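You operate a simulated robot arm through the tools that you are given. There is no shell and no other tool.

You run a simulated robot arm. Do the job below in one go: nothing can be reset, and whatever is moved stays where it is left.

JOB
Put three small scoops of cocoa and one big scoop of flour in the brown bowl.
Fine: level scoops; scoops back, lids on both tins.

It is judged by the outcome, as a careful person would: the job done as asked, and still so three seconds after it is handed in. It fails if anything else is knocked over, pushed out of place, dropped, spilled or broken. Lids that push on must go on centred and level and be pressed home; caps that screw on are set level and turned clockwise until they are tight.

ROBOT AND FRAMES
A 6-joint arm with a two-finger parallel gripper, fixed in place. Base frame: the origin is at the foot of the arm, x ahead of it, y to its left, z up; the work surface is at about z = 0.92. Units: m, rad, N and s.
With the tool pointing down near the work surface it reaches from about 0.46 to 0.88 m from the base axis. Its first joint turns from -2.007 to 2.007 rad. Payload 4.2 kg.
The TCP is the grasp point between the finger pads, 0.023 m short of the fingertips. In the tool frame z runs along the fingers and y along their closing line. Largest opening 0.094 m; finger width 0.038, thickness 0.01; the body of the gripper, 0.054 by 0.096 m, starts 0.039 m behind the TCP.
Orientation is that of the tool frame in the base frame, as a unit quaternion [x, y, z, w]. With the fingers straight down and closing along the base's y, the tool's x points along the base's -x, its y along +y and its z along -z.

CONTROLS
- The arm moves only by the tool drive_tool. Its argument "increments" is a list of rows, each an object (a shift or turn left out is 0, a gripper value left out holds the last) with "jaw": the finger opening in m, from 0 to 0.094; "dp": the shift along the tool's x, y, z in m, a list of three; "angular": the turn, a rotation vector about the tool's x, y, z in degrees, a list of three. In form: [{"jaw": jaw, "dp": [dx, dy, dz], "angular": [wx, wy, wz]}, ...]. A call has 1 to 20 rows; each row is the pose to reach, as a shift and turn from the pose commanded when the call began, along the tool's axes at that moment. Each row takes 0.2 s and may step no farther than 0.05 m and 0.15 rad from the row before; otherwise, or with a gripper value out of range, the whole call is refused. A pose out of reach is approached as far as the arm can. The call stops where the force on the tool passes 90 N (or 10 N more than at its start, if that is more) or the arm is blocked; 0.2 s more then pass. The fingers move at their own pace (about 0.108 m/s each) and stop on an object; they squeeze with about 44 N. The grip force told is the motor's: it shows also when the fingers shut on nothing. Time passes only in rows, and 0.2 s behind the last, so rows that repeat a pose let the fingers close. It gives the time, the measured TCP pose, the force on the tool (base axes), the opening and the grip force at its end, in the units of the frame above (readings bear some noise), with the torque about the TCP (base axes, N m) and any sound that the robot's microphone picked up.
- Cameras (640 x 400 px; columns grow to the right, rows downward): "scene" is fixed at [0.2201, -0.5008, 1.6645]; the picture's right is [0.78, -0.63, 0.00], its down [-0.52, -0.64, -0.56] and it looks along [0.36, 0.44, -0.83] (base axes); focal length 268 px, centre (320, 200). "wrist" rides on the gripper at [0.086, 0.016, -0.074] in the tool frame; the picture's right is [-0.18, 0.98, 0.00], its down [-0.58, -0.11, -0.81] and it looks along [-0.79, -0.15, 0.59] (tool axes); focal length 243 px, centre (320, 200). There is no depth. A picture from a camera that has moved, and an enlarged one, comes with that camera's place and axes in the base frame and with its lens.
- camera(camera): a new picture of that camera. It takes no simulated time.
- raise_lower(by): slides the trunk up (or, below 0, down) by that many m; the arm rides with it, the base frame stays. It gives what a move gives, with no picture.
- close_up(camera, box): a new picture of the part [left, top, right, bottom] of that camera's present view, enlarged. It takes no simulated time.
- job_done(): hands the job in; it is judged then, once.

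Nothing tells you positions but the pictures and the camera data. Unless the task says otherwise, let go and move clear before handing in.

The tools are called after ">>>" by a JSON object that holds its "fn" and its "kwargs". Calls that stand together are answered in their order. drive_tool: Moves the arm, as the interface text tells. Its arguments: {"type":"object","properties":{"increments":{"type":"array","items":{"type":"object","properties":{"jaw":{"type":"number"},"dp":{"type":"array","items":{"type":"number"}},"angular":{"type":"array","items":{"type":"number"}}}}}},"required":["increments"]} The other tools are called the same way: raise_lower (by) slides the trunk up or down; camera (camera) takes a picture; close_up (camera, box) takes an enlarged picture of a part of a camera's view; job_done () hands the job in.

At the start:

```text
time: 0.0
position: [0.536, -0.2753, 1.3681]
tcp_rot: [0.0, 1.0, 0.0, 0.0]
ft_force: [-0.9, 0.4, 0.3]
wrist_torque: [-0.02, -0.02, -0.02]
gripper_width: 0.0941
gripper_force: 0.1
trunk travel left (down, up): [-0.825, 0.165]
```

scene: 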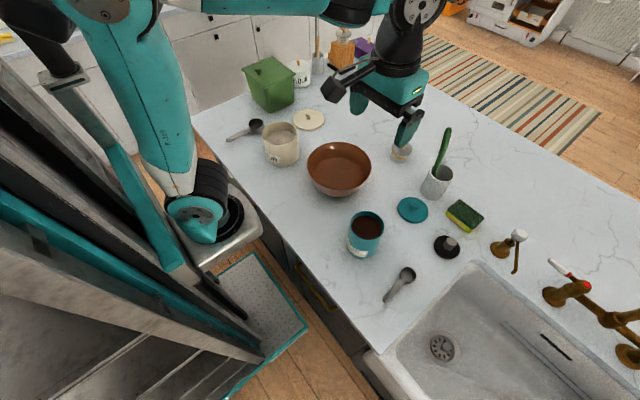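
wrist: 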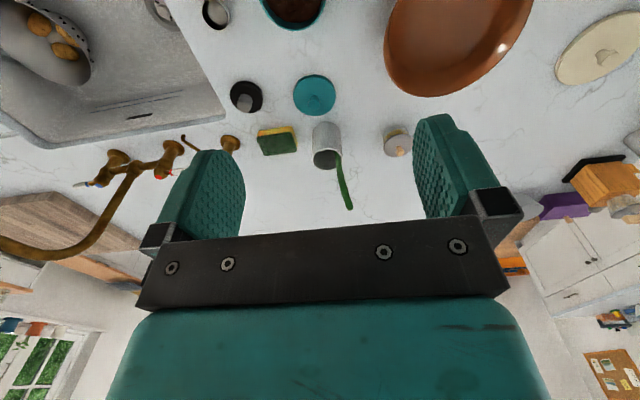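

I see the counter with a brown bowl, a cream tin (probably flour), a teal tin (probably cocoa), two lids and two scoops. I'll take enlarged pictures first to locate everything.

>>> {"fn": "close_up", "kwargs": {"camera": "scene", "box": [220, 90, 380, 190]}}

>>> {"fn": "close_up", "kwargs": {"camera": "scene", "box": [330, 180, 490, 310]}}

>>> {"fn": "close_up", "kwargs": {"camera": "scene", "box": [230, 20, 390, 120]}}

>>> {"fn": "close_up", "kwargs": {"camera": "wrist", "box": [180, 0, 640, 220]}}

```text
4.00 times, centred on (300, 140) of scene
camera zoom: at [0.2201, -0.5008, 1.6645], right [0.78, -0.63, 0.0], down [-0.52, -0.64, -0.56], along [0.36, 0.44, -0.83], focal length 1070 px, centre (400, 440)
```

zoom: 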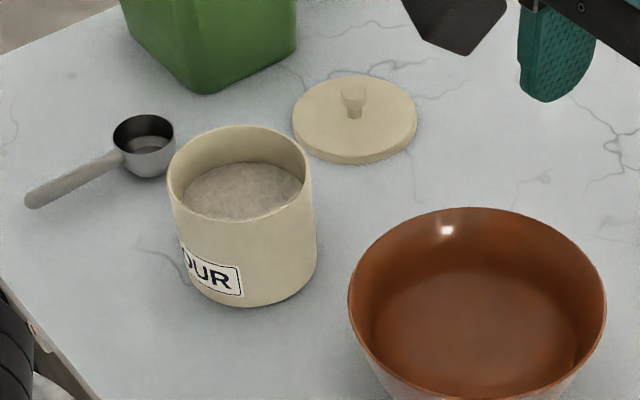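

```text
3.08 times, centred on (410, 245) of scene
camera zoom: at [0.2201, -0.5008, 1.6645], right [0.78, -0.63, 0.0], down [-0.52, -0.64, -0.56], along [0.36, 0.44, -0.83], focal length 824 px, centre (43, 62)
```

zoom: 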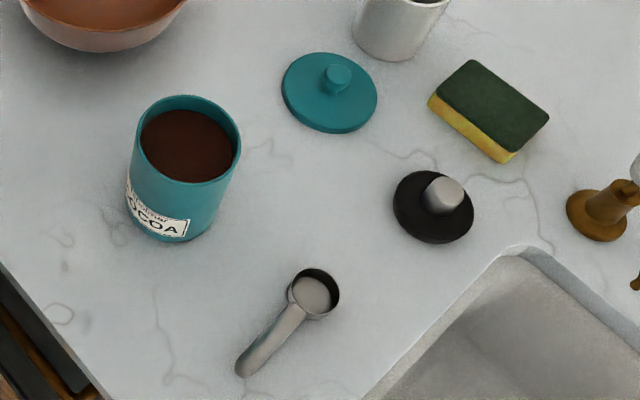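

```text
4.00 times, centred on (310, 70) of scene
camera zoom: at [0.2201, -0.5008, 1.6645], right [0.78, -0.63, 0.0], down [-0.52, -0.64, -0.56], along [0.36, 0.44, -0.83], focal length 1070 px, centre (360, 720)
```

zoom: 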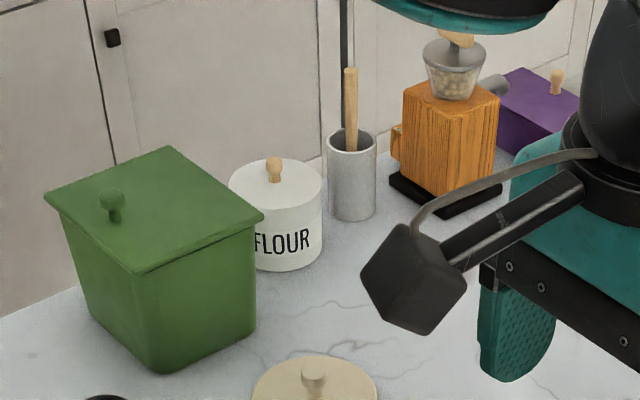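

```text
1.39 times, centred on (410, 110) of wrist
camera zoom: at [0.4493, -0.2601, 1.4441], right [0.18, 0.98, 0.0], down [0.58, -0.11, 0.81], along [0.79, -0.15, -0.59], focal length 338 px, centre (195, 325)
```

zoom: 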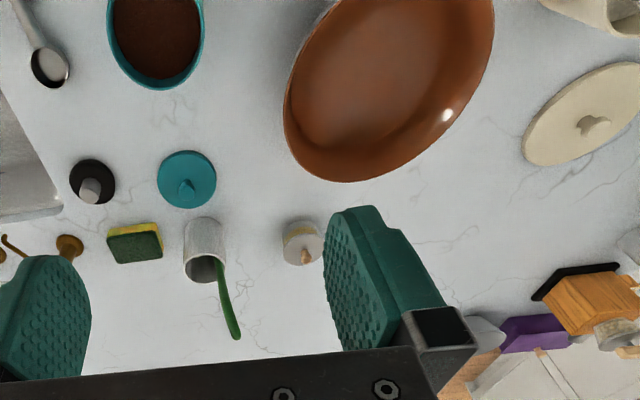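

The open tins read FLOUR (cream) and COCOA (teal), with one scoop lying near each. I'll zoom in further on the scoops, tins and labels to tell the scoop sizes.

>>> {"fn": "close_up", "kwargs": {"camera": "scene", "box": [220, 110, 284, 150]}}

>>> {"fn": "close_up", "kwargs": {"camera": "scene", "box": [370, 258, 434, 308]}}

>>> {"fn": "close_up", "kwargs": {"camera": "scene", "box": [250, 110, 314, 170]}}

>>> {"fn": "close_up", "kwargs": {"camera": "scene", "box": [335, 205, 399, 265]}}

```text
10.00 times, centred on (252, 130) of scene
camera zoom: at [0.2201, -0.5008, 1.6645], right [0.78, -0.63, 0.0], down [-0.52, -0.64, -0.56], along [0.36, 0.44, -0.83], focal length 2676 px, centre (1000, 900)
```

zoom: 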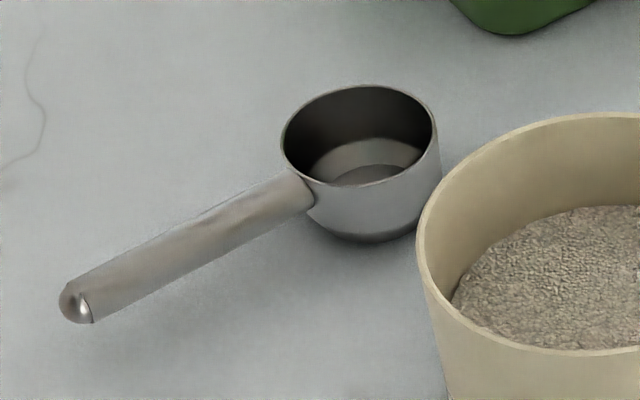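

```text
8.00 times, centred on (402, 283) of scene
camera zoom: at [0.2201, -0.5008, 1.6645], right [0.78, -0.63, 0.0], down [-0.52, -0.64, -0.56], along [0.36, 0.44, -0.83], focal length 2141 px, centre (-336, -464)
```

zoom: 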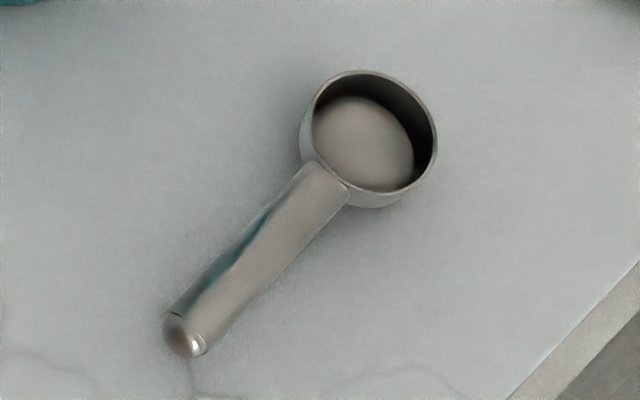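

```text
6.67 times, centred on (282, 140) of scene
camera zoom: at [0.2201, -0.5008, 1.6645], right [0.78, -0.63, 0.0], down [-0.52, -0.64, -0.56], along [0.36, 0.44, -0.83], focal length 1784 px, centre (573, 600)
```

zoom: 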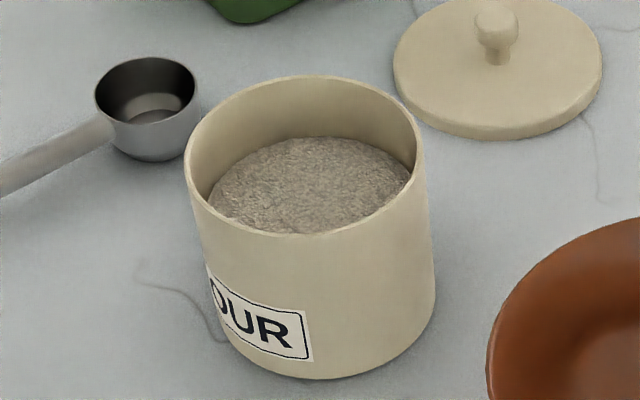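

```text
6.67 times, centred on (367, 235) of scene
camera zoom: at [0.2201, -0.5008, 1.6645], right [0.78, -0.63, 0.0], down [-0.52, -0.64, -0.56], along [0.36, 0.44, -0.83], focal length 1784 px, centre (7, -33)
```

zoom: 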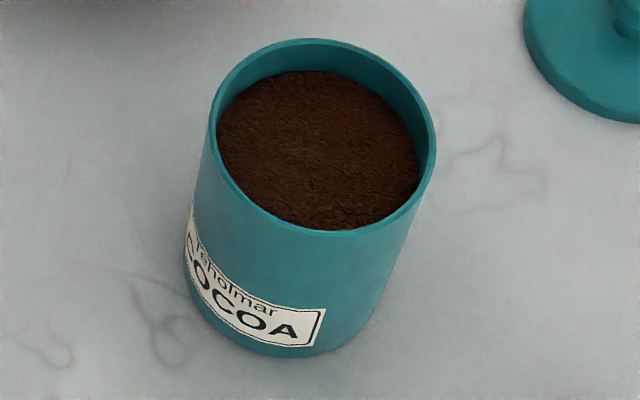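

The scoop by the cocoa is the smaller one (about 46 mm across) and the one by the flour is bigger (about 62 mm). I'll move the wrist back over the small scoop's area to measure it from nearer.

>>> {"fn": "drive_tool", "kwargs": {"increments": [{"dp": [0.0143, -0.0292, 0.028], "jaw": 0.05}, {"dp": [0.0287, -0.0583, 0.056]}, {"dp": [0.043, -0.0875, 0.084]}, {"dp": [0.0573, -0.1167, 0.112]}, {"dp": [0.0717, -0.1458, 0.14]}, {"dp": [0.086, -0.175, 0.168]}]}}

>>> {"fn": "camera", "kwargs": {"camera": "wrist"}}

>>> {"fn": "camera", "kwargs": {"camera": "scene"}}

```text
time: 1.4
position: [0.4495, -0.4533, 1.2001]
tcp_rot: [-0.001, 1.0, -0.001, 0.001]
ft_force: [0.0, -0.7, 0.7]
wrist_torque: [-0.04, -0.02, -0.01]
gripper_width: 0.0502
gripper_force: 0.0
trunk travel left (down, up): [-0.825, 0.165]
```

```text
taken
camera wrist: at [0.3631, -0.4359, 1.2758], right [0.18, 0.98, 0.0], down [0.58, -0.11, 0.81], along [0.79, -0.15, -0.59], focal length 243 px, centre (320, 200)
```

wrist: 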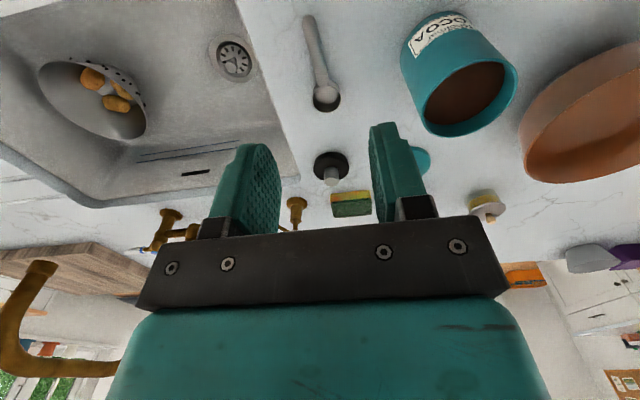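

```text
taken
```

scene: 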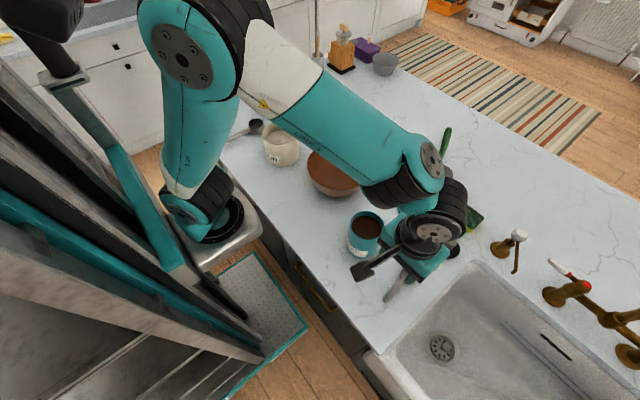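

The arm moves cleanly and the wrist view shows the small scoop with its handle pointing toward the robot. I'll zoom into the wrist view to measure scoop, tin and lid.

>>> {"fn": "close_up", "kwargs": {"camera": "wrist", "box": [290, 0, 350, 120]}}

>>> {"fn": "close_up", "kwargs": {"camera": "wrist", "box": [390, 0, 530, 140]}}

>>> {"fn": "close_up", "kwargs": {"camera": "scene", "box": [330, 180, 480, 310]}}

```text
3.33 times, centred on (320, 60) of wrist
camera zoom: at [0.3631, -0.4359, 1.2758], right [0.18, 0.98, 0.0], down [0.58, -0.11, 0.81], along [0.79, -0.15, -0.59], focal length 809 px, centre (320, 667)
```

zoom: 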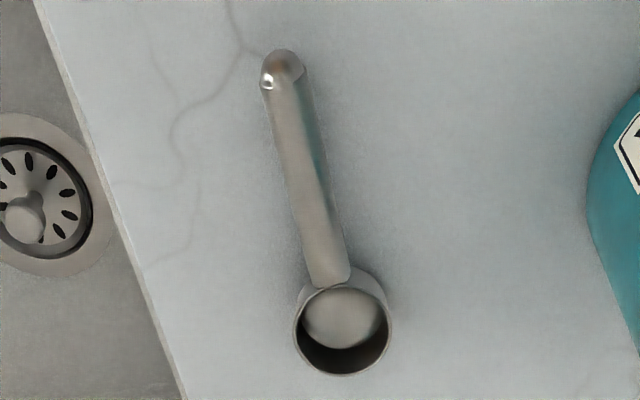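

```text
2.86 times, centred on (460, 70) of wrist
camera zoom: at [0.3631, -0.4359, 1.2758], right [0.18, 0.98, 0.0], down [0.58, -0.11, 0.81], along [0.79, -0.15, -0.59], focal length 693 px, centre (-80, 571)
```

zoom: 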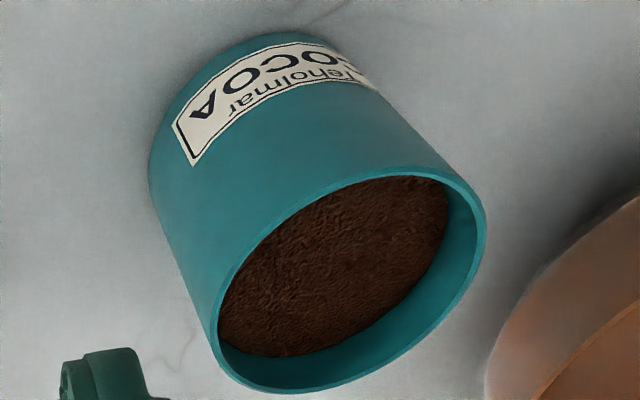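

```text
3.08 times, centred on (405, 245) of scene
camera zoom: at [0.2201, -0.5008, 1.6645], right [0.78, -0.63, 0.0], down [-0.52, -0.64, -0.56], along [0.36, 0.44, -0.83], focal length 824 px, centre (58, 62)
```

zoom: 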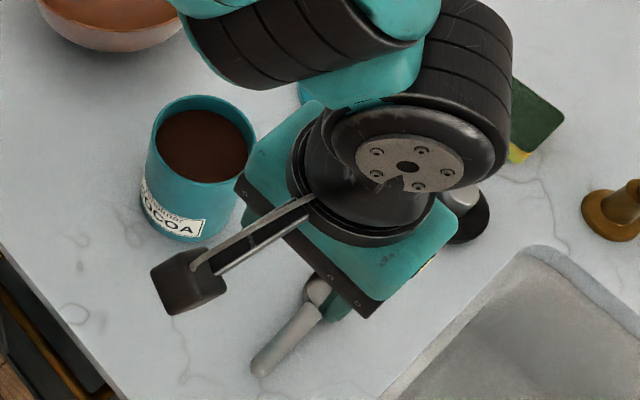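

The two cameras agree on the small scoop (cup near x 0.562, y -0.463, handle running back to about x 0.465). I'll tilt the gripper forward and go lower to see the heights of the scoop handle, tin rim and lid from the side.

>>> {"fn": "drive_tool", "kwargs": {"increments": [{"dp": [0.01, -0.001, 0.034], "angular": [0, -6, 0]}, {"dp": [0.02, -0.002, 0.068], "angular": [0, -12, 0]}, {"dp": [0.03, -0.004, 0.102], "angular": [0, -18, 0]}, {"dp": [0.04, -0.005, 0.136], "angular": [0, -24, 0]}, {"dp": [0.05, -0.007, 0.17], "angular": [0, -30, 0]}]}}

>>> {"fn": "camera", "kwargs": {"camera": "wrist"}}

>>> {"fn": "close_up", "kwargs": {"camera": "wrist", "box": [260, 60, 420, 160]}}

```text
time: 2.6
position: [0.4017, -0.4585, 1.03]
tcp_rot: [-0.001, 0.966, -0.001, 0.26]
ft_force: [-0.2, 0.6, 0.1]
wrist_torque: [0.0, 0.06, 0.0]
gripper_width: 0.05
gripper_force: 0.0
trunk travel left (down, up): [-0.825, 0.165]
```

```text
taken
camera wrist: at [0.2892, -0.4419, 1.0516], right [0.16, 0.98, 0.09], down [0.1, -0.11, 0.99], along [0.98, -0.15, -0.11], focal length 243 px, centre (320, 200)
```

wrist: 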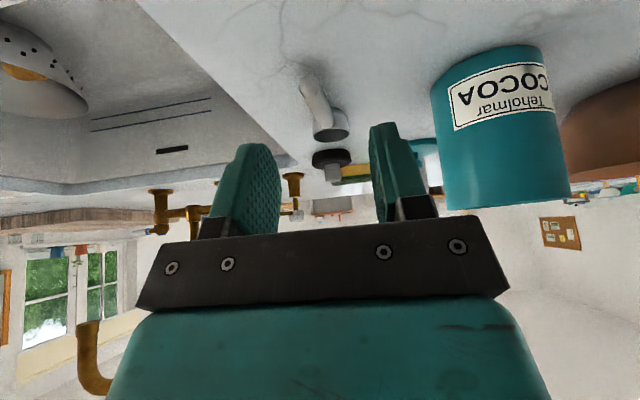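

```text
4.00 times, centred on (340, 110) of wrist
camera zoom: at [0.2892, -0.4419, 1.0516], right [0.16, 0.98, 0.09], down [0.1, -0.11, 0.99], along [0.98, -0.15, -0.11], focal length 970 px, centre (240, 560)
```

zoom: 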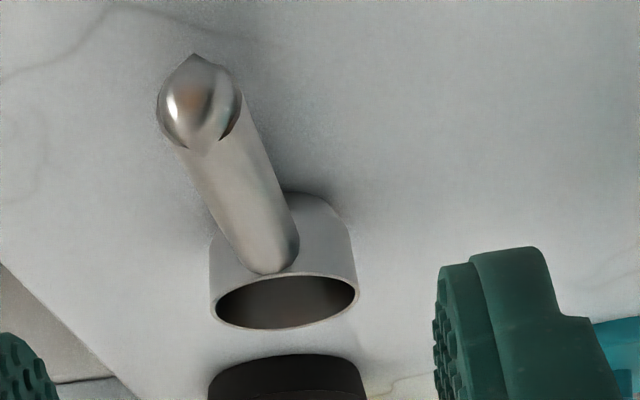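

The small scoop's handle is a rod about 16 mm thick, level at z ≈ 0.938, with the cup rim at z ≈ 0.945. I'll zoom on the cocoa tin from this low view to get its rim height.

>>> {"fn": "close_up", "kwargs": {"camera": "wrist", "box": [420, 30, 600, 220]}}

>>> {"fn": "close_up", "kwargs": {"camera": "wrist", "box": [300, 130, 460, 230]}}

```text
2.11 times, centred on (510, 125) of wrist
camera zoom: at [0.2892, -0.4419, 1.0516], right [0.16, 0.98, 0.09], down [0.1, -0.11, 0.99], along [0.98, -0.15, -0.11], focal length 511 px, centre (-80, 358)
```

zoom: 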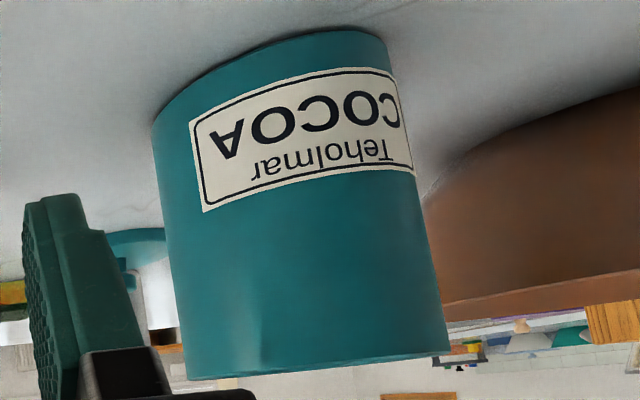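

```text
4.00 times, centred on (380, 180) of wrist
camera zoom: at [0.2892, -0.4419, 1.0516], right [0.16, 0.98, 0.09], down [0.1, -0.11, 0.99], along [0.98, -0.15, -0.11], focal length 970 px, centre (80, 280)
```

zoom: 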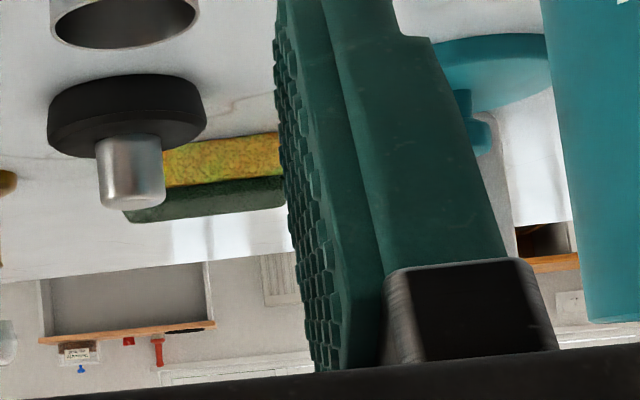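

Measured so far: cocoa tin centre about (0.531, -0.314), outer radius 44 mm, rim z ≈ 1.046. Before grasping anything I'll go above the bowl and test whether the wrist can do the tilts needed for scooping and pouring.

>>> {"fn": "drive_tool", "kwargs": {"increments": [{"dp": [-0.02125, 0, -0.03675], "angular": [0, 7.5, 0]}, {"dp": [-0.0425, 0, -0.0735], "angular": [0, 15, 0]}, {"dp": [-0.06375, 0, -0.11025], "angular": [0, 22.5, 0]}, {"dp": [-0.085, 0, -0.147], "angular": [0, 30, 0]}, {"dp": [-0.1012, 0.0426, -0.1377], "angular": [0, 30, 0]}, {"dp": [-0.1173, 0.0852, -0.1283], "angular": [0, 30, 0]}, {"dp": [-0.1335, 0.1278, -0.119], "angular": [0, 30, 0]}, {"dp": [-0.1497, 0.1704, -0.1097], "angular": [0, 30, 0]}, {"dp": [-0.1658, 0.213, -0.1003], "angular": [0, 30, 0]}, {"dp": [-0.182, 0.2556, -0.091], "angular": [0, 30, 0]}, {"dp": [-0.1982, 0.2983, -0.0817], "angular": [0, 30, 0]}, {"dp": [-0.2143, 0.3409, -0.0723], "angular": [0, 30, 0]}, {"dp": [-0.2305, 0.3835, -0.063], "angular": [0, 30, 0]}]}}

>>> {"fn": "camera", "kwargs": {"camera": "wrist"}}

>>> {"fn": "camera", "kwargs": {"camera": "scene"}}

```text
time: 5.4
position: [0.5696, -0.0742, 1.2013]
tcp_rot: [0.0, 1.0, -0.001, -0.001]
ft_force: [0.2, -0.5, 0.6]
wrist_torque: [-0.01, 0.03, 0.02]
gripper_width: 0.0501
gripper_force: 0.0
trunk travel left (down, up): [-0.825, 0.165]
```

```text
taken
camera wrist: at [0.4809, -0.0581, 1.2764], right [0.18, 0.98, 0.0], down [0.58, -0.11, 0.81], along [0.79, -0.15, -0.59], focal length 243 px, centre (320, 200)
```

wrist: 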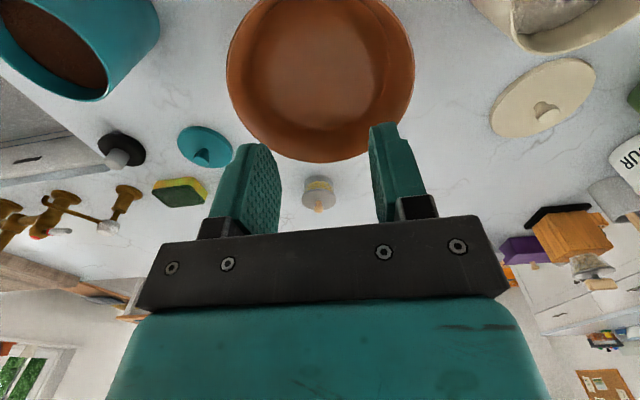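

```text
taken
```

scene: 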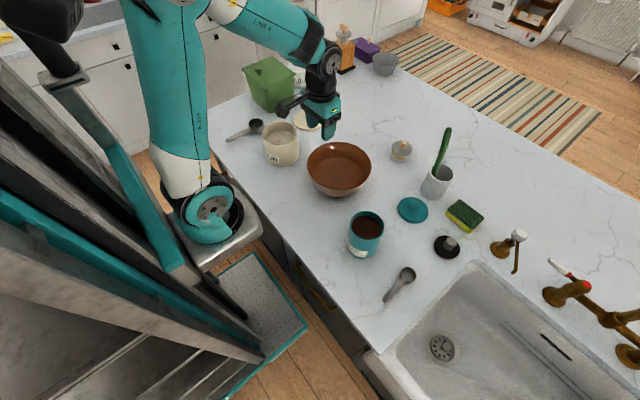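

Bowl, tins and lids are all clear. I'll test pitching the tool nose-down by 60° here in free air, then come back and test the roll.

>>> {"fn": "drive_tool", "kwargs": {"increments": [{"angular": [0, 7.5, 0]}, {"angular": [0, 15, 0]}, {"angular": [0, 22.5, 0]}, {"angular": [0, 30, 0]}, {"angular": [0, 37.5, 0]}, {"angular": [0, 45, 0]}, {"angular": [0, 52.5, 0]}, {"angular": [0, 60, 0]}]}}

>>> {"fn": "camera", "kwargs": {"camera": "scene"}}

```text
time: 7.2
position: [0.5676, -0.076, 1.2012]
tcp_rot: [-0.002, 0.866, -0.001, -0.5]
ft_force: [-0.7, -0.9, 0.7]
wrist_torque: [0.0, -0.02, -0.03]
gripper_width: 0.0499
gripper_force: 0.0
out of reach, approached as far as the arm can: row 7
trunk travel left (down, up): [-0.825, 0.165]
```

```text
taken
```

scene: 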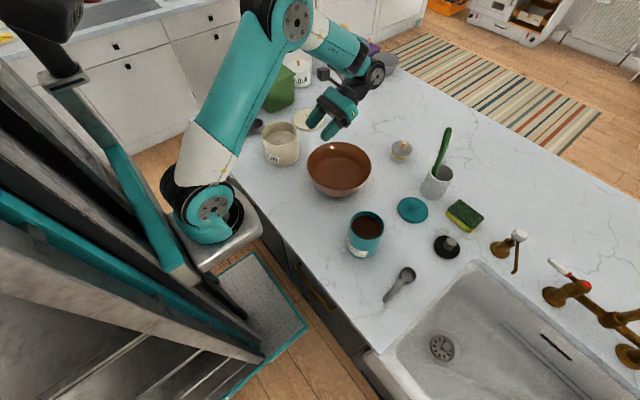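

The 60° pitch is just at the limit at this height. I'll return to vertical and test rolling about the handle axis for pouring.

>>> {"fn": "drive_tool", "kwargs": {"increments": [{"angular": [0, -7.5, 0]}, {"angular": [0, -15, 0]}, {"angular": [0, -22.5, 0]}, {"angular": [0, -30, 0]}, {"angular": [0, -37.5, 0]}, {"angular": [0, -45, 0]}, {"angular": [0, -52.5, 0]}, {"angular": [0, -60, 0]}]}}

>>> {"fn": "drive_tool", "kwargs": {"increments": [{"angular": [8, 0, 0]}, {"angular": [16, 0, 0]}, {"angular": [24, 0, 0]}, {"angular": [32, 0, 0]}, {"angular": [40, 0, 0]}, {"angular": [48, 0, 0]}, {"angular": [56, 0, 0]}, {"angular": [64, 0, 0]}, {"angular": [72, 0, 0]}, {"angular": [80, 0, 0]}, {"angular": [88, 0, 0]}, {"angular": [96, 0, 0]}, {"angular": [104, 0, 0]}, {"angular": [112, 0, 0]}, {"angular": [120, 0, 0]}]}}

>>> {"fn": "camera", "kwargs": {"camera": "scene"}}

```text
time: 9.0
position: [0.5687, -0.0744, 1.2007]
tcp_rot: [0.0, 1.0, 0.001, 0.0]
ft_force: [0.8, -0.2, -0.6]
wrist_torque: [0.01, -0.01, 0.01]
gripper_width: 0.0502
gripper_force: 0.1
out of reach, approached as far as the arm can: row 3, 4, 5, 6
trunk travel left (down, up): [-0.825, 0.165]
```

```text
time: 12.2
position: [0.4364, -0.1157, 1.1601]
tcp_rot: [0.004, -0.536, 0.844, -0.009]
ft_force: [36.4, 5.0, 7.9]
wrist_torque: [0.76, -0.65, -2.88]
gripper_width: 0.0498
gripper_force: 0.1
out of reach, approached as far as the arm can: row 9, 10, 11, 12, 13, 14, 15
trunk travel left (down, up): [-0.825, 0.165]
stopped in row 15: the force on the tool passed its limit at 247 N (the readings are from after the stop); the commanded pose is now the measured one
```

```text
taken
```

scene: 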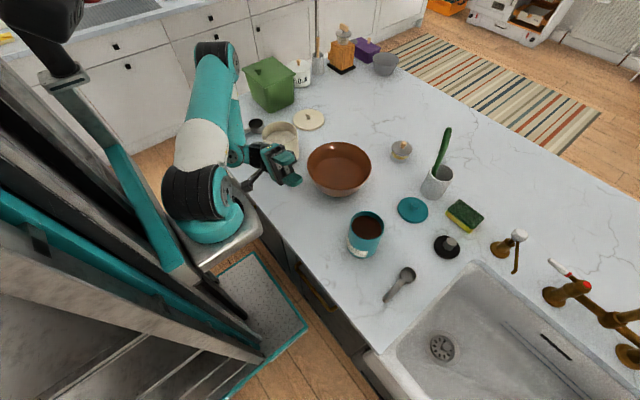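

The roll ran into something or into the arm's own limits and the tool felt a big force. I'll zoom in to check whether anything on the counter was touched before moving on.

>>> {"fn": "close_up", "kwargs": {"camera": "scene", "box": [220, 90, 380, 190]}}

>>> {"fn": "camera", "kwargs": {"camera": "wrist"}}

>>> {"fn": "close_up", "kwargs": {"camera": "scene", "box": [150, 30, 310, 260]}}

```text
4.00 times, centred on (300, 140) of scene
camera zoom: at [0.2201, -0.5008, 1.6645], right [0.78, -0.63, 0.0], down [-0.52, -0.64, -0.56], along [0.36, 0.44, -0.83], focal length 1070 px, centre (400, 440)
```

zoom: 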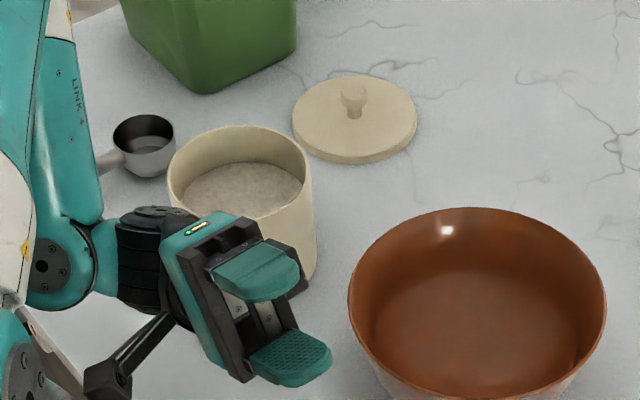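

```text
taken
camera wrist: at [0.3492, -0.0564, 1.1139], right [0.19, -0.42, -0.89], down [0.57, 0.79, -0.24], along [0.8, -0.46, 0.39], focal length 243 px, centre (320, 200)
```

wrist: 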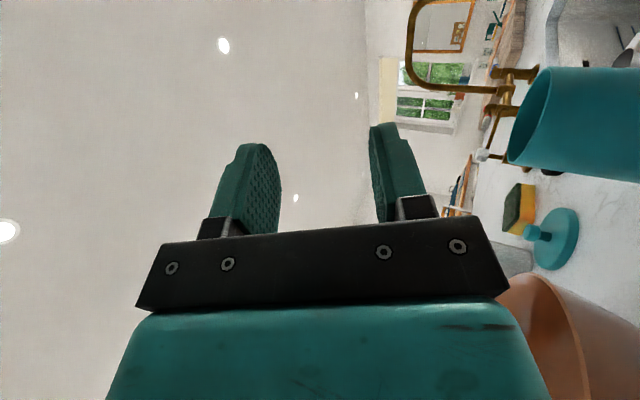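

```text
1.74 times, centred on (230, 145) of scene
camera zoom: at [0.2201, -0.5008, 1.6645], right [0.78, -0.63, 0.0], down [-0.52, -0.64, -0.56], along [0.36, 0.44, -0.83], focal length 465 px, centre (476, 296)
```

zoom: 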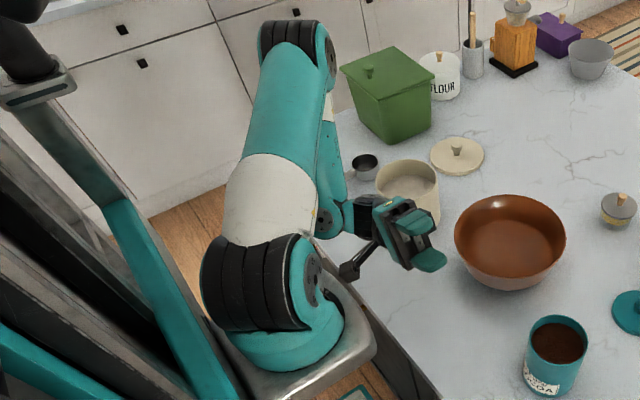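

Nothing on the counter has moved; the arm folded against its own wrist limit when rolled past about 75°. I'll back out of that roll gently.

>>> {"fn": "drive_tool", "kwargs": {"increments": [{"dp": [-0.009, -0.0036, -0.0013], "angular": [-8, 0, 0]}, {"dp": [-0.018, -0.0072, -0.0027], "angular": [-16, 0, 0]}, {"dp": [-0.027, -0.0109, -0.004], "angular": [-24, 0, 0]}, {"dp": [-0.036, -0.0145, -0.0053], "angular": [-32, 0, 0]}]}}

```text
time: 13.2
position: [0.4714, -0.1047, 1.1712]
tcp_rot: [-0.005, 0.748, -0.664, 0.005]
ft_force: [0.6, 0.2, 0.0]
wrist_torque: [-0.04, 0.04, 0.0]
gripper_width: 0.0503
gripper_force: 0.1
trunk travel left (down, up): [-0.825, 0.165]
```

The force is gone. I'll finish rolling back to vertical.

>>> {"fn": "drive_tool", "kwargs": {"increments": [{"dp": [-0.008, -0.0027, -0.0028], "angular": [-8.3, 0, 0]}, {"dp": [-0.016, -0.0054, -0.0057], "angular": [-16.6, 0, 0]}, {"dp": [-0.024, -0.008, -0.0085], "angular": [-25, 0, 0]}, {"dp": [-0.032, -0.0107, -0.0114], "angular": [-33.3, 0, 0]}, {"dp": [-0.04, -0.0134, -0.0142], "angular": [-41.6, 0, 0]}, {"dp": [-0.048, -0.0161, -0.017], "angular": [-49.9, 0, 0]}, {"dp": [-0.056, -0.0188, -0.0199], "angular": [-58.2, 0, 0]}, {"dp": [-0.064, -0.0214, -0.0227], "angular": [-66.6, 0, 0]}, {"dp": [-0.072, -0.0241, -0.0256], "angular": [-74.9, 0, 0]}, {"dp": [-0.08, -0.0268, -0.0284], "angular": [-83.2, 0, 0]}]}}

>>> {"fn": "camera", "kwargs": {"camera": "scene"}}

```text
time: 15.3
position: [0.5513, -0.0773, 1.2008]
tcp_rot: [-0.008, 1.0, 0.0, 0.002]
ft_force: [0.5, -0.5, -0.1]
wrist_torque: [-0.04, 0.0, 0.01]
gripper_width: 0.0499
gripper_force: 0.0
trunk travel left (down, up): [-0.825, 0.165]
```

```text
taken
```

scene: 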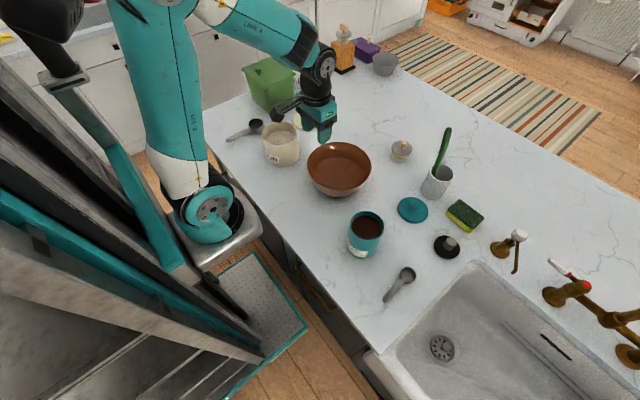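

Back to vertical with everything in place. Next I'll test pitching the tool outward (fingers forward and up) over the bowl, which would be the pouring motion with the handle held sideways.

>>> {"fn": "drive_tool", "kwargs": {"increments": [{"dp": [-0.0125, 0, 0], "angular": [0, -8, 0]}, {"dp": [-0.025, 0, 0], "angular": [0, -16, 0]}, {"dp": [-0.0375, 0, 0], "angular": [0, -24, 0]}, {"dp": [-0.05, 0, 0], "angular": [0, -32, 0]}, {"dp": [-0.0625, 0, 0], "angular": [0, -40, 0]}, {"dp": [-0.075, 0, 0], "angular": [0, -48, 0]}, {"dp": [-0.0875, 0, 0], "angular": [0, -56, 0]}, {"dp": [-0.1, 0, 0], "angular": [0, -64, 0]}, {"dp": [-0.1, 0, 0], "angular": [0, -72, 0]}, {"dp": [-0.1, 0, 0], "angular": [0, -80, 0]}, {"dp": [-0.1, 0, 0], "angular": [0, -88, 0]}, {"dp": [-0.1, 0, 0], "angular": [0, -96, 0]}]}}

>>> {"fn": "camera", "kwargs": {"camera": "scene"}}

```text
time: 17.9
position: [0.6646, -0.0633, 1.1891]
tcp_rot: [-0.037, 0.725, 0.035, 0.687]
ft_force: [-0.3, 1.3, 1.0]
wrist_torque: [0.01, 0.05, -0.09]
gripper_width: 0.0501
gripper_force: 0.2
out of reach, approached as far as the arm can: row 9, 10, 11, 12
trunk travel left (down, up): [-0.825, 0.165]
```

```text
taken
```

scene: 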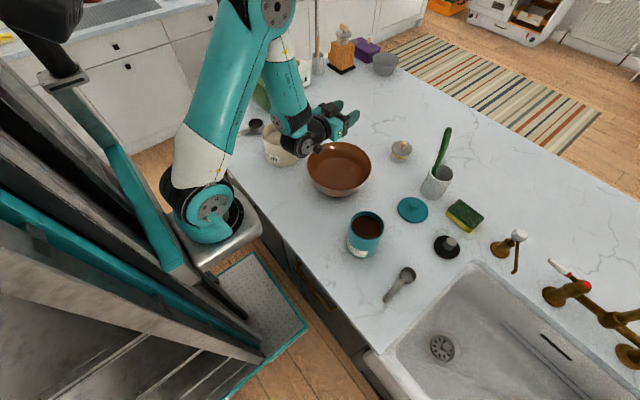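

The outward pitch got to about 87° before reach ran short because the wrist is close in. I'll move the tool farther out and lower, and see whether 115° is possible there.

>>> {"fn": "drive_tool", "kwargs": {"increments": [{"dp": [0, 0, 0.02]}, {"dp": [0, 0, 0.04]}, {"dp": [0, 0, 0.06], "angular": [0, -6, 0]}, {"dp": [0, 0, 0.06], "angular": [0, -12, 0]}, {"dp": [0, 0, 0.06], "angular": [0, -18, 0]}, {"dp": [0, 0, 0.06], "angular": [0, -24, 0]}, {"dp": [0, 0, 0.06], "angular": [0, -30, 0]}]}}

>>> {"fn": "camera", "kwargs": {"camera": "scene"}}

```text
time: 19.6
position: [0.7274, -0.0562, 1.187]
tcp_rot: [-0.026, 0.524, 0.044, 0.85]
ft_force: [0.3, -0.1, -0.3]
wrist_torque: [0.01, 0.0, 0.02]
gripper_width: 0.0502
gripper_force: 0.1
out of reach, approached as far as the arm can: row 7
trunk travel left (down, up): [-0.825, 0.165]
```

```text
taken
```

scene: 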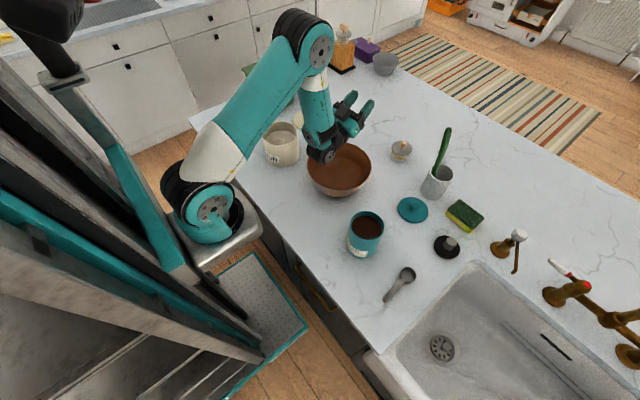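

At x ≈ 0.73 the tool reaches 116°, enough for pouring. I'll raise the trunk a little to see if the same pour attitude works closer in and lower over the bowl centre.

>>> {"fn": "raise_lower", "kwargs": {"by": 0.1}}

>>> {"fn": "drive_tool", "kwargs": {"increments": [{"dp": [0.024, 0.0, -0.006]}, {"dp": [0.049, 0, -0.012]}, {"dp": [0.073, 0, -0.018]}, {"dp": [0.098, 0, -0.024]}, {"dp": [0.122, 0, -0.03]}, {"dp": [0.122, 0, -0.03]}]}}

>>> {"fn": "camera", "kwargs": {"camera": "scene"}}

```text
time: 20.9
position: [0.7286, -0.0565, 1.2869]
tcp_rot: [-0.026, 0.524, 0.045, 0.85]
ft_force: [0.3, 0.0, 0.4]
wrist_torque: [-0.03, -0.01, 0.01]
gripper_width: 0.05
gripper_force: 0.0
trunk travel left (down, up): [-0.925, 0.065]
```

```text
time: 22.3
position: [0.7745, -0.0515, 1.1689]
tcp_rot: [-0.027, 0.525, 0.045, 0.849]
ft_force: [-0.4, -0.5, -0.1]
wrist_torque: [0.02, -0.01, 0.02]
gripper_width: 0.05
gripper_force: 0.1
out of reach, approached as far as the arm can: row 1, 2, 3, 4, 5, 6
trunk travel left (down, up): [-0.925, 0.065]
```

```text
taken
```

scene: 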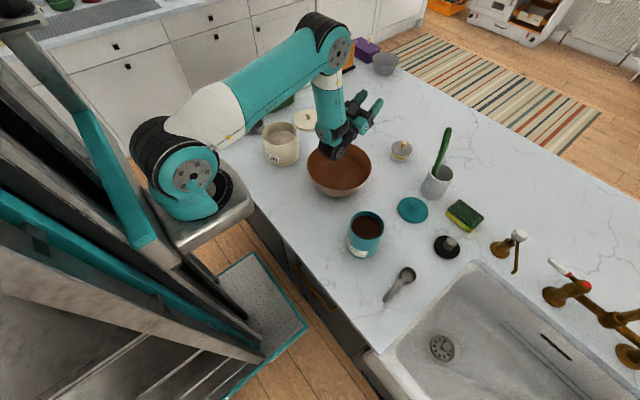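

Raising the trunk makes the outward pitch worse, so lowering it should help. I'll lift the tool, ease the pitch back, then lower the trunk and test again.

>>> {"fn": "drive_tool", "kwargs": {"increments": [{"dp": [-0.0278, -0.0043, 0.0049], "angular": [0, 8, 0]}, {"dp": [-0.0557, -0.0086, 0.0099], "angular": [0, 16, 0]}, {"dp": [-0.0835, -0.0129, 0.0148], "angular": [0, 24, 0]}, {"dp": [-0.1113, -0.0171, 0.0197], "angular": [0, 32, 0]}, {"dp": [-0.1391, -0.0214, 0.0246], "angular": [0, 40, 0]}, {"dp": [-0.167, -0.0257, 0.0296], "angular": [0, 48, 0]}, {"dp": [-0.1948, -0.03, 0.0345], "angular": [0, 56, 0]}]}}

```text
time: 23.9
position: [0.7232, -0.0889, 1.3588]
tcp_rot: [-0.045, 0.862, 0.027, 0.504]
ft_force: [1.0, 0.2, -0.7]
wrist_torque: [0.01, 0.0, 0.0]
gripper_width: 0.0501
gripper_force: 0.1
out of reach, approached as far as the arm can: row 4
trunk travel left (down, up): [-0.925, 0.065]
```

>>> {"fn": "raise_lower", "kwargs": {"by": -0.25}}

>>> {"fn": "drive_tool", "kwargs": {"increments": [{"angular": [0, -8, 0]}, {"angular": [0, -16, 0]}, {"angular": [0, -24, 0]}, {"angular": [0, -32, 0]}, {"angular": [0, -40, 0]}, {"angular": [0, -48, 0]}, {"angular": [0, -56, 0]}]}}

>>> {"fn": "camera", "kwargs": {"camera": "scene"}}

```text
time: 26.5
position: [0.7222, -0.0872, 1.1084]
tcp_rot: [-0.045, 0.862, 0.028, 0.504]
ft_force: [0.3, 0.2, 0.9]
wrist_torque: [-0.01, -0.01, 0.02]
gripper_width: 0.0499
gripper_force: 0.1
trunk travel left (down, up): [-0.675, 0.315]
```

```text
time: 28.1
position: [0.7966, -0.0795, 1.1546]
tcp_rot: [0.005, 0.575, 0.027, 0.818]
ft_force: [-0.3, 0.3, -0.6]
wrist_torque: [-0.01, -0.01, 0.01]
gripper_width: 0.0499
gripper_force: 0.0
out of reach, approached as far as the arm can: row 4, 5, 6, 7
trunk travel left (down, up): [-0.675, 0.315]
```

```text
taken
```

scene: 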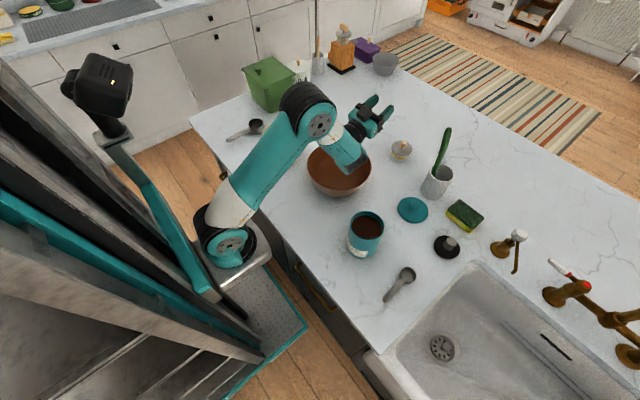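

>>> {"fn": "drive_tool", "kwargs": {"increments": [{"dp": [-0.0323, 0, -0.0066], "angular": [0, 7.5, 0]}, {"dp": [-0.0645, 0, -0.0132], "angular": [0, 15, 0]}, {"dp": [-0.0968, 0, -0.0198], "angular": [0, 22.5, 0]}, {"dp": [-0.129, 0, -0.0264], "angular": [0, 30, 0]}, {"dp": [-0.1613, 0, -0.0329], "angular": [0, 37.5, 0]}, {"dp": [-0.1936, 0, -0.0395], "angular": [0, 45, 0]}, {"dp": [-0.2258, 0, -0.0461], "angular": [0, 52.5, 0]}, {"dp": [-0.2581, 0, -0.0527], "angular": [0, 60, 0]}]}}

>>> {"fn": "raise_lower", "kwargs": {"by": -0.25}}

>>> {"fn": "camera", "kwargs": {"camera": "scene"}}

```text
time: 29.9
position: [0.6611, -0.0925, 1.3782]
tcp_rot: [-0.009, 0.907, 0.027, 0.42]
ft_force: [0.5, 0.4, -0.2]
wrist_torque: [0.02, 0.02, 0.0]
gripper_width: 0.0499
gripper_force: 0.1
out of reach, approached as far as the arm can: row 1
trunk travel left (down, up): [-0.675, 0.315]
```

```text
time: 32.4
position: [0.6617, -0.0922, 1.1282]
tcp_rot: [-0.009, 0.907, 0.026, 0.42]
ft_force: [0.3, 0.2, 0.9]
wrist_torque: [0.03, 0.01, 0.0]
gripper_width: 0.0502
gripper_force: 0.1
trunk travel left (down, up): [-0.425, 0.565]
```

```text
taken
```

scene: 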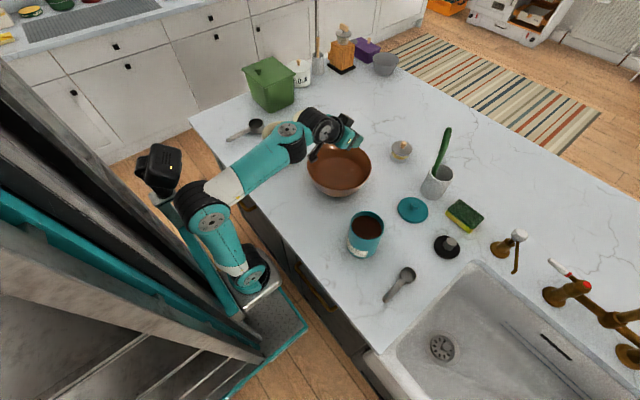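

>>> {"fn": "drive_tool", "kwargs": {"increments": [{"angular": [0, -8.25, 0]}, {"angular": [0, -16.5, 0]}, {"angular": [0, -24.75, 0]}, {"angular": [0, -33, 0]}, {"angular": [0, -41.25, 0]}, {"angular": [0, -49.5, 0]}, {"angular": [0, -57.75, 0]}, {"angular": [0, -66, 0]}]}}

>>> {"fn": "camera", "kwargs": {"camera": "scene"}}

```text
time: 34.2
position: [0.6608, -0.0929, 1.1285]
tcp_rot: [0.007, 0.531, 0.026, 0.847]
ft_force: [0.0, -0.9, 0.1]
wrist_torque: [-0.02, 0.0, 0.0]
gripper_width: 0.05
gripper_force: 0.1
trunk travel left (down, up): [-0.425, 0.565]
```

```text
taken
```

scene: 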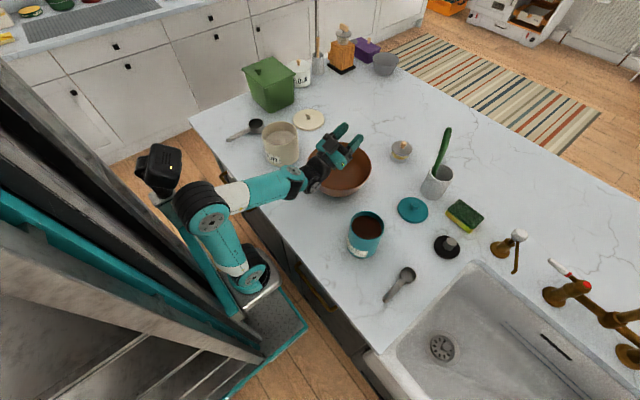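

With the trunk lowered 0.4 m the full outward pitch of 116° is reached right over the bowl with no limit hit. I'll return the tool to vertical, and then check whether it can yaw by 180° for carrying the scoop with its handle pointing outward.

>>> {"fn": "drive_tool", "kwargs": {"increments": [{"dp": [-0.01, 0, 0], "angular": [0, 8.3, 0]}, {"dp": [-0.02, 0, 0], "angular": [0, 16.6, 0]}, {"dp": [-0.03, 0, 0], "angular": [0, 24.8, 0]}, {"dp": [-0.04, 0, 0], "angular": [0, 33.1, 0]}, {"dp": [-0.05, 0, 0], "angular": [0, 41.4, 0]}, {"dp": [-0.06, 0, 0], "angular": [0, 49.6, 0]}, {"dp": [-0.07, 0, 0], "angular": [0, 57.9, 0]}, {"dp": [-0.08, 0, 0], "angular": [0, 66.2, 0]}, {"dp": [-0.09, 0, 0], "angular": [0, 74.4, 0]}, {"dp": [-0.1, 0, 0], "angular": [0, 82.7, 0]}, {"dp": [-0.1, 0, 0], "angular": [0, 91, 0]}, {"dp": [-0.1, 0, 0], "angular": [0, 99.3, 0]}, {"dp": [-0.1, 0, 0], "angular": [0, 107.5, 0]}, {"dp": [-0.1, 0, 0], "angular": [0, 115.8, 0]}]}}

>>> {"fn": "camera", "kwargs": {"camera": "scene"}}

```text
time: 36.9
position: [0.6274, -0.0977, 1.2211]
tcp_rot: [-0.025, 0.983, 0.016, 0.183]
ft_force: [46.2, 4.0, -36.5]
wrist_torque: [-0.29, -2.17, -0.59]
gripper_width: 0.0499
gripper_force: 0.1
out of reach, approached as far as the arm can: row 10, 13
trunk travel left (down, up): [-0.425, 0.565]
stopped in row 13: the force on the tool passed its limit at 198 N (the readings are from after the stop); the commanded pose is now the measured one
```

```text
taken
```

scene: 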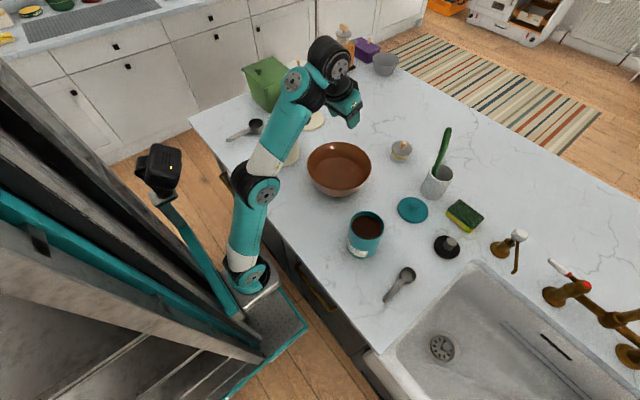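

The tool stopped at a 21° tilt, probably because the camera arm touched the forearm; nothing on the counter was involved. I'll back off and bring the trunk up again.

>>> {"fn": "drive_tool", "kwargs": {"increments": [{"angular": [0, -6, 0]}, {"angular": [0, -12, 0]}]}}

>>> {"fn": "raise_lower", "kwargs": {"by": 0.2}}

>>> {"fn": "close_up", "kwargs": {"camera": "scene", "box": [220, 20, 380, 200]}}

```text
time: 37.5
position: [0.6266, -0.0984, 1.2201]
tcp_rot: [-0.024, 0.959, 0.018, 0.281]
ft_force: [0.7, 0.1, 0.5]
wrist_torque: [0.02, -0.01, 0.01]
gripper_width: 0.0501
gripper_force: 0.1
trunk travel left (down, up): [-0.425, 0.565]
```

```text
time: 39.6
position: [0.6265, -0.0966, 1.4206]
tcp_rot: [-0.024, 0.959, 0.018, 0.28]
ft_force: [-0.5, -0.2, -0.4]
wrist_torque: [0.04, 0.02, -0.02]
gripper_width: 0.0502
gripper_force: 0.0
trunk travel left (down, up): [-0.625, 0.365]
```

```text
2.22 times, centred on (300, 110) of scene
camera zoom: at [0.2201, -0.5008, 1.6645], right [0.78, -0.63, 0.0], down [-0.52, -0.64, -0.56], along [0.36, 0.44, -0.83], focal length 595 px, centre (364, 400)
```

zoom: 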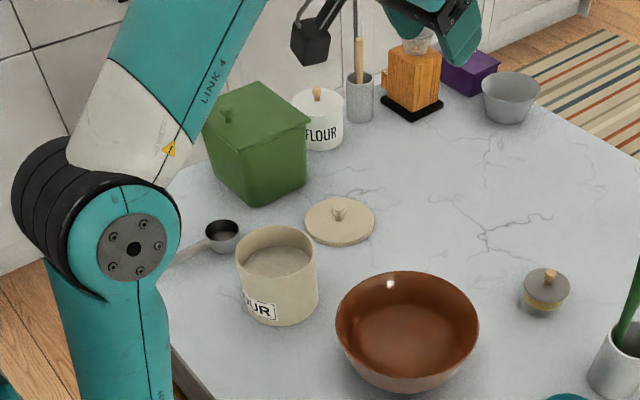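

Everything is intact. With the trunk 0.2 m below its start height I'll straighten the tool and then test the 180° yaw.

>>> {"fn": "drive_tool", "kwargs": {"increments": [{"dp": [0.0265, 0, 0.0305], "angular": [0, 6.5, 0]}, {"dp": [0.0531, 0, 0.061], "angular": [0, 13, 0]}, {"dp": [0.0796, 0, 0.0915], "angular": [0, 19.5, 0]}, {"dp": [0.1062, 0, 0.122], "angular": [0, 26, 0]}, {"dp": [0.1327, 0, 0.1525], "angular": [0, 32.5, 0]}]}}

>>> {"fn": "drive_tool", "kwargs": {"increments": [{"angular": [0, 0, 8]}, {"angular": [0, 0, 16]}, {"angular": [0, 0, 24]}, {"angular": [0, 0, 32]}, {"angular": [0, 0, 40]}, {"angular": [0, 0, 48]}, {"angular": [0, 0, 56]}, {"angular": [0, 0, 64]}, {"angular": [0, 0, 72]}, {"angular": [0, 0, 80]}, {"angular": [0, 0, 88]}, {"angular": [0, 0, 96]}]}}

>>> {"fn": "camera", "kwargs": {"camera": "scene"}}

```text
time: 40.8
position: [0.5984, -0.0953, 1.222]
tcp_rot: [-0.028, 1.0, 0.01, 0.0]
ft_force: [0.0, 1.0, 0.1]
wrist_torque: [0.0, -0.01, -0.03]
gripper_width: 0.0502
gripper_force: 0.0
trunk travel left (down, up): [-0.625, 0.365]
```

```text
time: 43.4
position: [0.5981, -0.0958, 1.2227]
tcp_rot: [0.725, 0.689, 0.008, -0.008]
ft_force: [0.0, 0.0, -0.3]
wrist_torque: [0.01, 0.03, -0.03]
gripper_width: 0.0498
gripper_force: 0.0
trunk travel left (down, up): [-0.625, 0.365]
```

```text
taken
```

scene: 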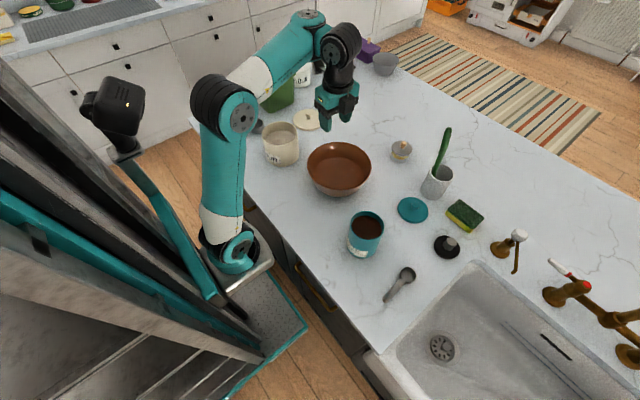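

>>> {"fn": "drive_tool", "kwargs": {"increments": [{"angular": [0, 0, 8]}, {"angular": [0, 0, 16]}, {"angular": [0, 0, 24]}, {"angular": [0, 0, 32]}, {"angular": [0, 0, 40]}, {"angular": [0, 0, 48]}, {"angular": [0, 0, 56]}, {"angular": [0, 0, 64]}, {"angular": [0, 0, 72]}, {"angular": [0, 0, 80]}, {"angular": [0, 0, 87.2]}]}}

>>> {"fn": "camera", "kwargs": {"camera": "wrist"}}

```text
time: 45.8
position: [0.5972, -0.0946, 1.2221]
tcp_rot: [1.0, 0.0, -0.001, -0.01]
ft_force: [0.2, 0.5, -0.5]
wrist_torque: [0.03, 0.02, -0.02]
gripper_width: 0.0502
gripper_force: 0.0
trunk travel left (down, up): [-0.625, 0.365]
```

```text
taken
camera wrist: at [0.6845, -0.1125, 1.2968], right [-0.19, -0.98, -0.02], down [-0.58, 0.09, 0.81], along [-0.79, 0.16, -0.59], focal length 243 px, centre (320, 200)
```

wrist: 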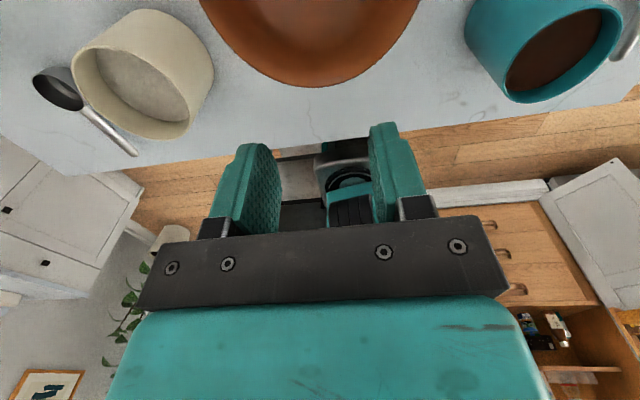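

Yaw 180° works. Now I'll test the outward pitch of about 116° from this yaw at the present trunk height.

>>> {"fn": "drive_tool", "kwargs": {"increments": [{"dp": [0.005, 0, 0], "angular": [0, 8, 0]}, {"dp": [0.01, 0, 0], "angular": [0, 16, 0]}, {"dp": [0.015, 0, 0], "angular": [0, 24, 0]}, {"dp": [0.02, 0, 0], "angular": [0, 32, 0]}, {"dp": [0.025, 0, 0], "angular": [0, 40, 0]}, {"dp": [0.03, 0, 0], "angular": [0, 48, 0]}, {"dp": [0.035, 0, 0], "angular": [0, 56, 0]}, {"dp": [0.04, 0, 0], "angular": [0, 64, 0]}, {"dp": [0.045, 0, 0], "angular": [0, 72, 0]}, {"dp": [0.05, 0, 0], "angular": [0, 80, 0]}, {"dp": [0.05, 0, 0], "angular": [0, 88, 0]}, {"dp": [0.05, 0, 0], "angular": [0, 96, 0]}, {"dp": [0.05, 0, 0], "angular": [0, 104, 0]}, {"dp": [0.05, 0, 0], "angular": [0, 112, 0]}]}}

>>> {"fn": "camera", "kwargs": {"camera": "scene"}}

```text
time: 48.8
position: [0.9419, 0.0639, 1.4209]
tcp_rot: [0.557, -0.011, 0.83, -0.007]
ft_force: [-1.3, 1.0, 2.2]
wrist_torque: [0.06, 0.14, -0.06]
gripper_width: 0.0499
gripper_force: 0.1
out of reach, approached as far as the arm can: row 1, 2, 3, 4, 5, 6, 7, 8, 9, 10, 11, 12, 13, 14
trunk travel left (down, up): [-0.625, 0.365]
```

```text
taken
```

scene: 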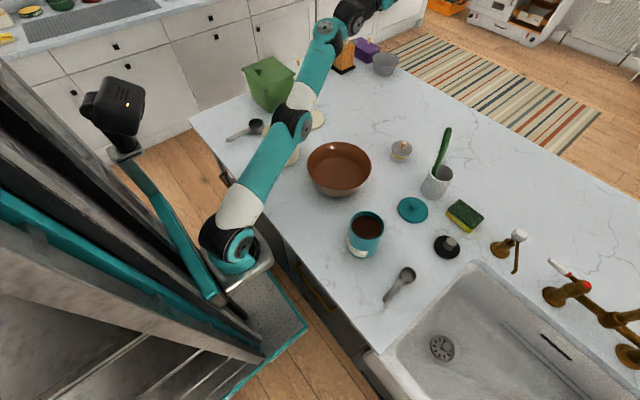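

The yaw of 180° is at a joint limit, so the arm drifted outward; it touched nothing. I'll bring it back, keep the yaw a bit short of 180°, and retest.

>>> {"fn": "drive_tool", "kwargs": {"increments": [{"dp": [0.0039, 0.011, -0.0231], "angular": [0, -8, 0]}, {"dp": [0.0079, 0.022, -0.0461], "angular": [0, -16, 0]}, {"dp": [0.0118, 0.033, -0.0692], "angular": [0, -24, 0]}, {"dp": [0.0157, 0.044, -0.0922], "angular": [0, -32, 0]}, {"dp": [0.0196, 0.055, -0.1153], "angular": [0, -40, 0]}, {"dp": [0.0236, 0.066, -0.1383], "angular": [0, -48, 0]}, {"dp": [0.0275, 0.077, -0.1614], "angular": [0, -56, 0]}, {"dp": [0.0314, 0.088, -0.1845], "angular": [0, -64, 0]}, {"dp": [0.0354, 0.099, -0.2075], "angular": [0, -72, 0]}, {"dp": [0.0393, 0.11, -0.2306], "angular": [0, -80, 0]}, {"dp": [0.0432, 0.121, -0.2536], "angular": [0, -88, 0]}, {"dp": [0.0471, 0.132, -0.2767], "angular": [0, -96, 0]}, {"dp": [0.0511, 0.143, -0.2997], "angular": [0, -104, 0]}, {"dp": [0.055, 0.154, -0.3228], "angular": [0, -112, 0]}]}}

>>> {"fn": "camera", "kwargs": {"camera": "scene"}}

```text
time: 51.8
position: [0.617, -0.1054, 1.3411]
tcp_rot: [1.0, 0.005, 0.001, -0.024]
ft_force: [0.1, 0.1, 0.1]
wrist_torque: [-0.01, 0.02, -0.01]
gripper_width: 0.05
gripper_force: 0.0
out of reach, approached as far as the arm can: row 1, 2, 3, 4, 5, 6, 10, 11, 12, 13, 14
trunk travel left (down, up): [-0.625, 0.365]
```

```text
taken
```

scene: 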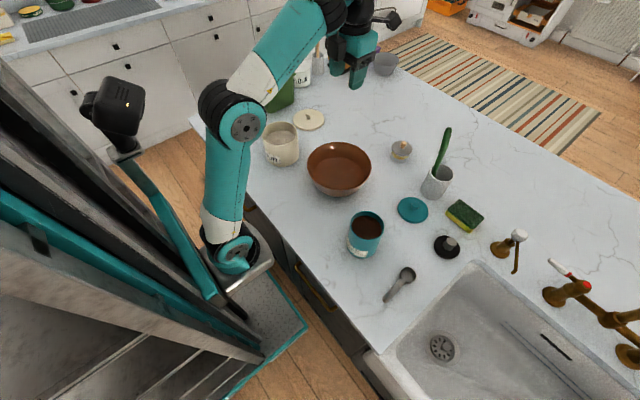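

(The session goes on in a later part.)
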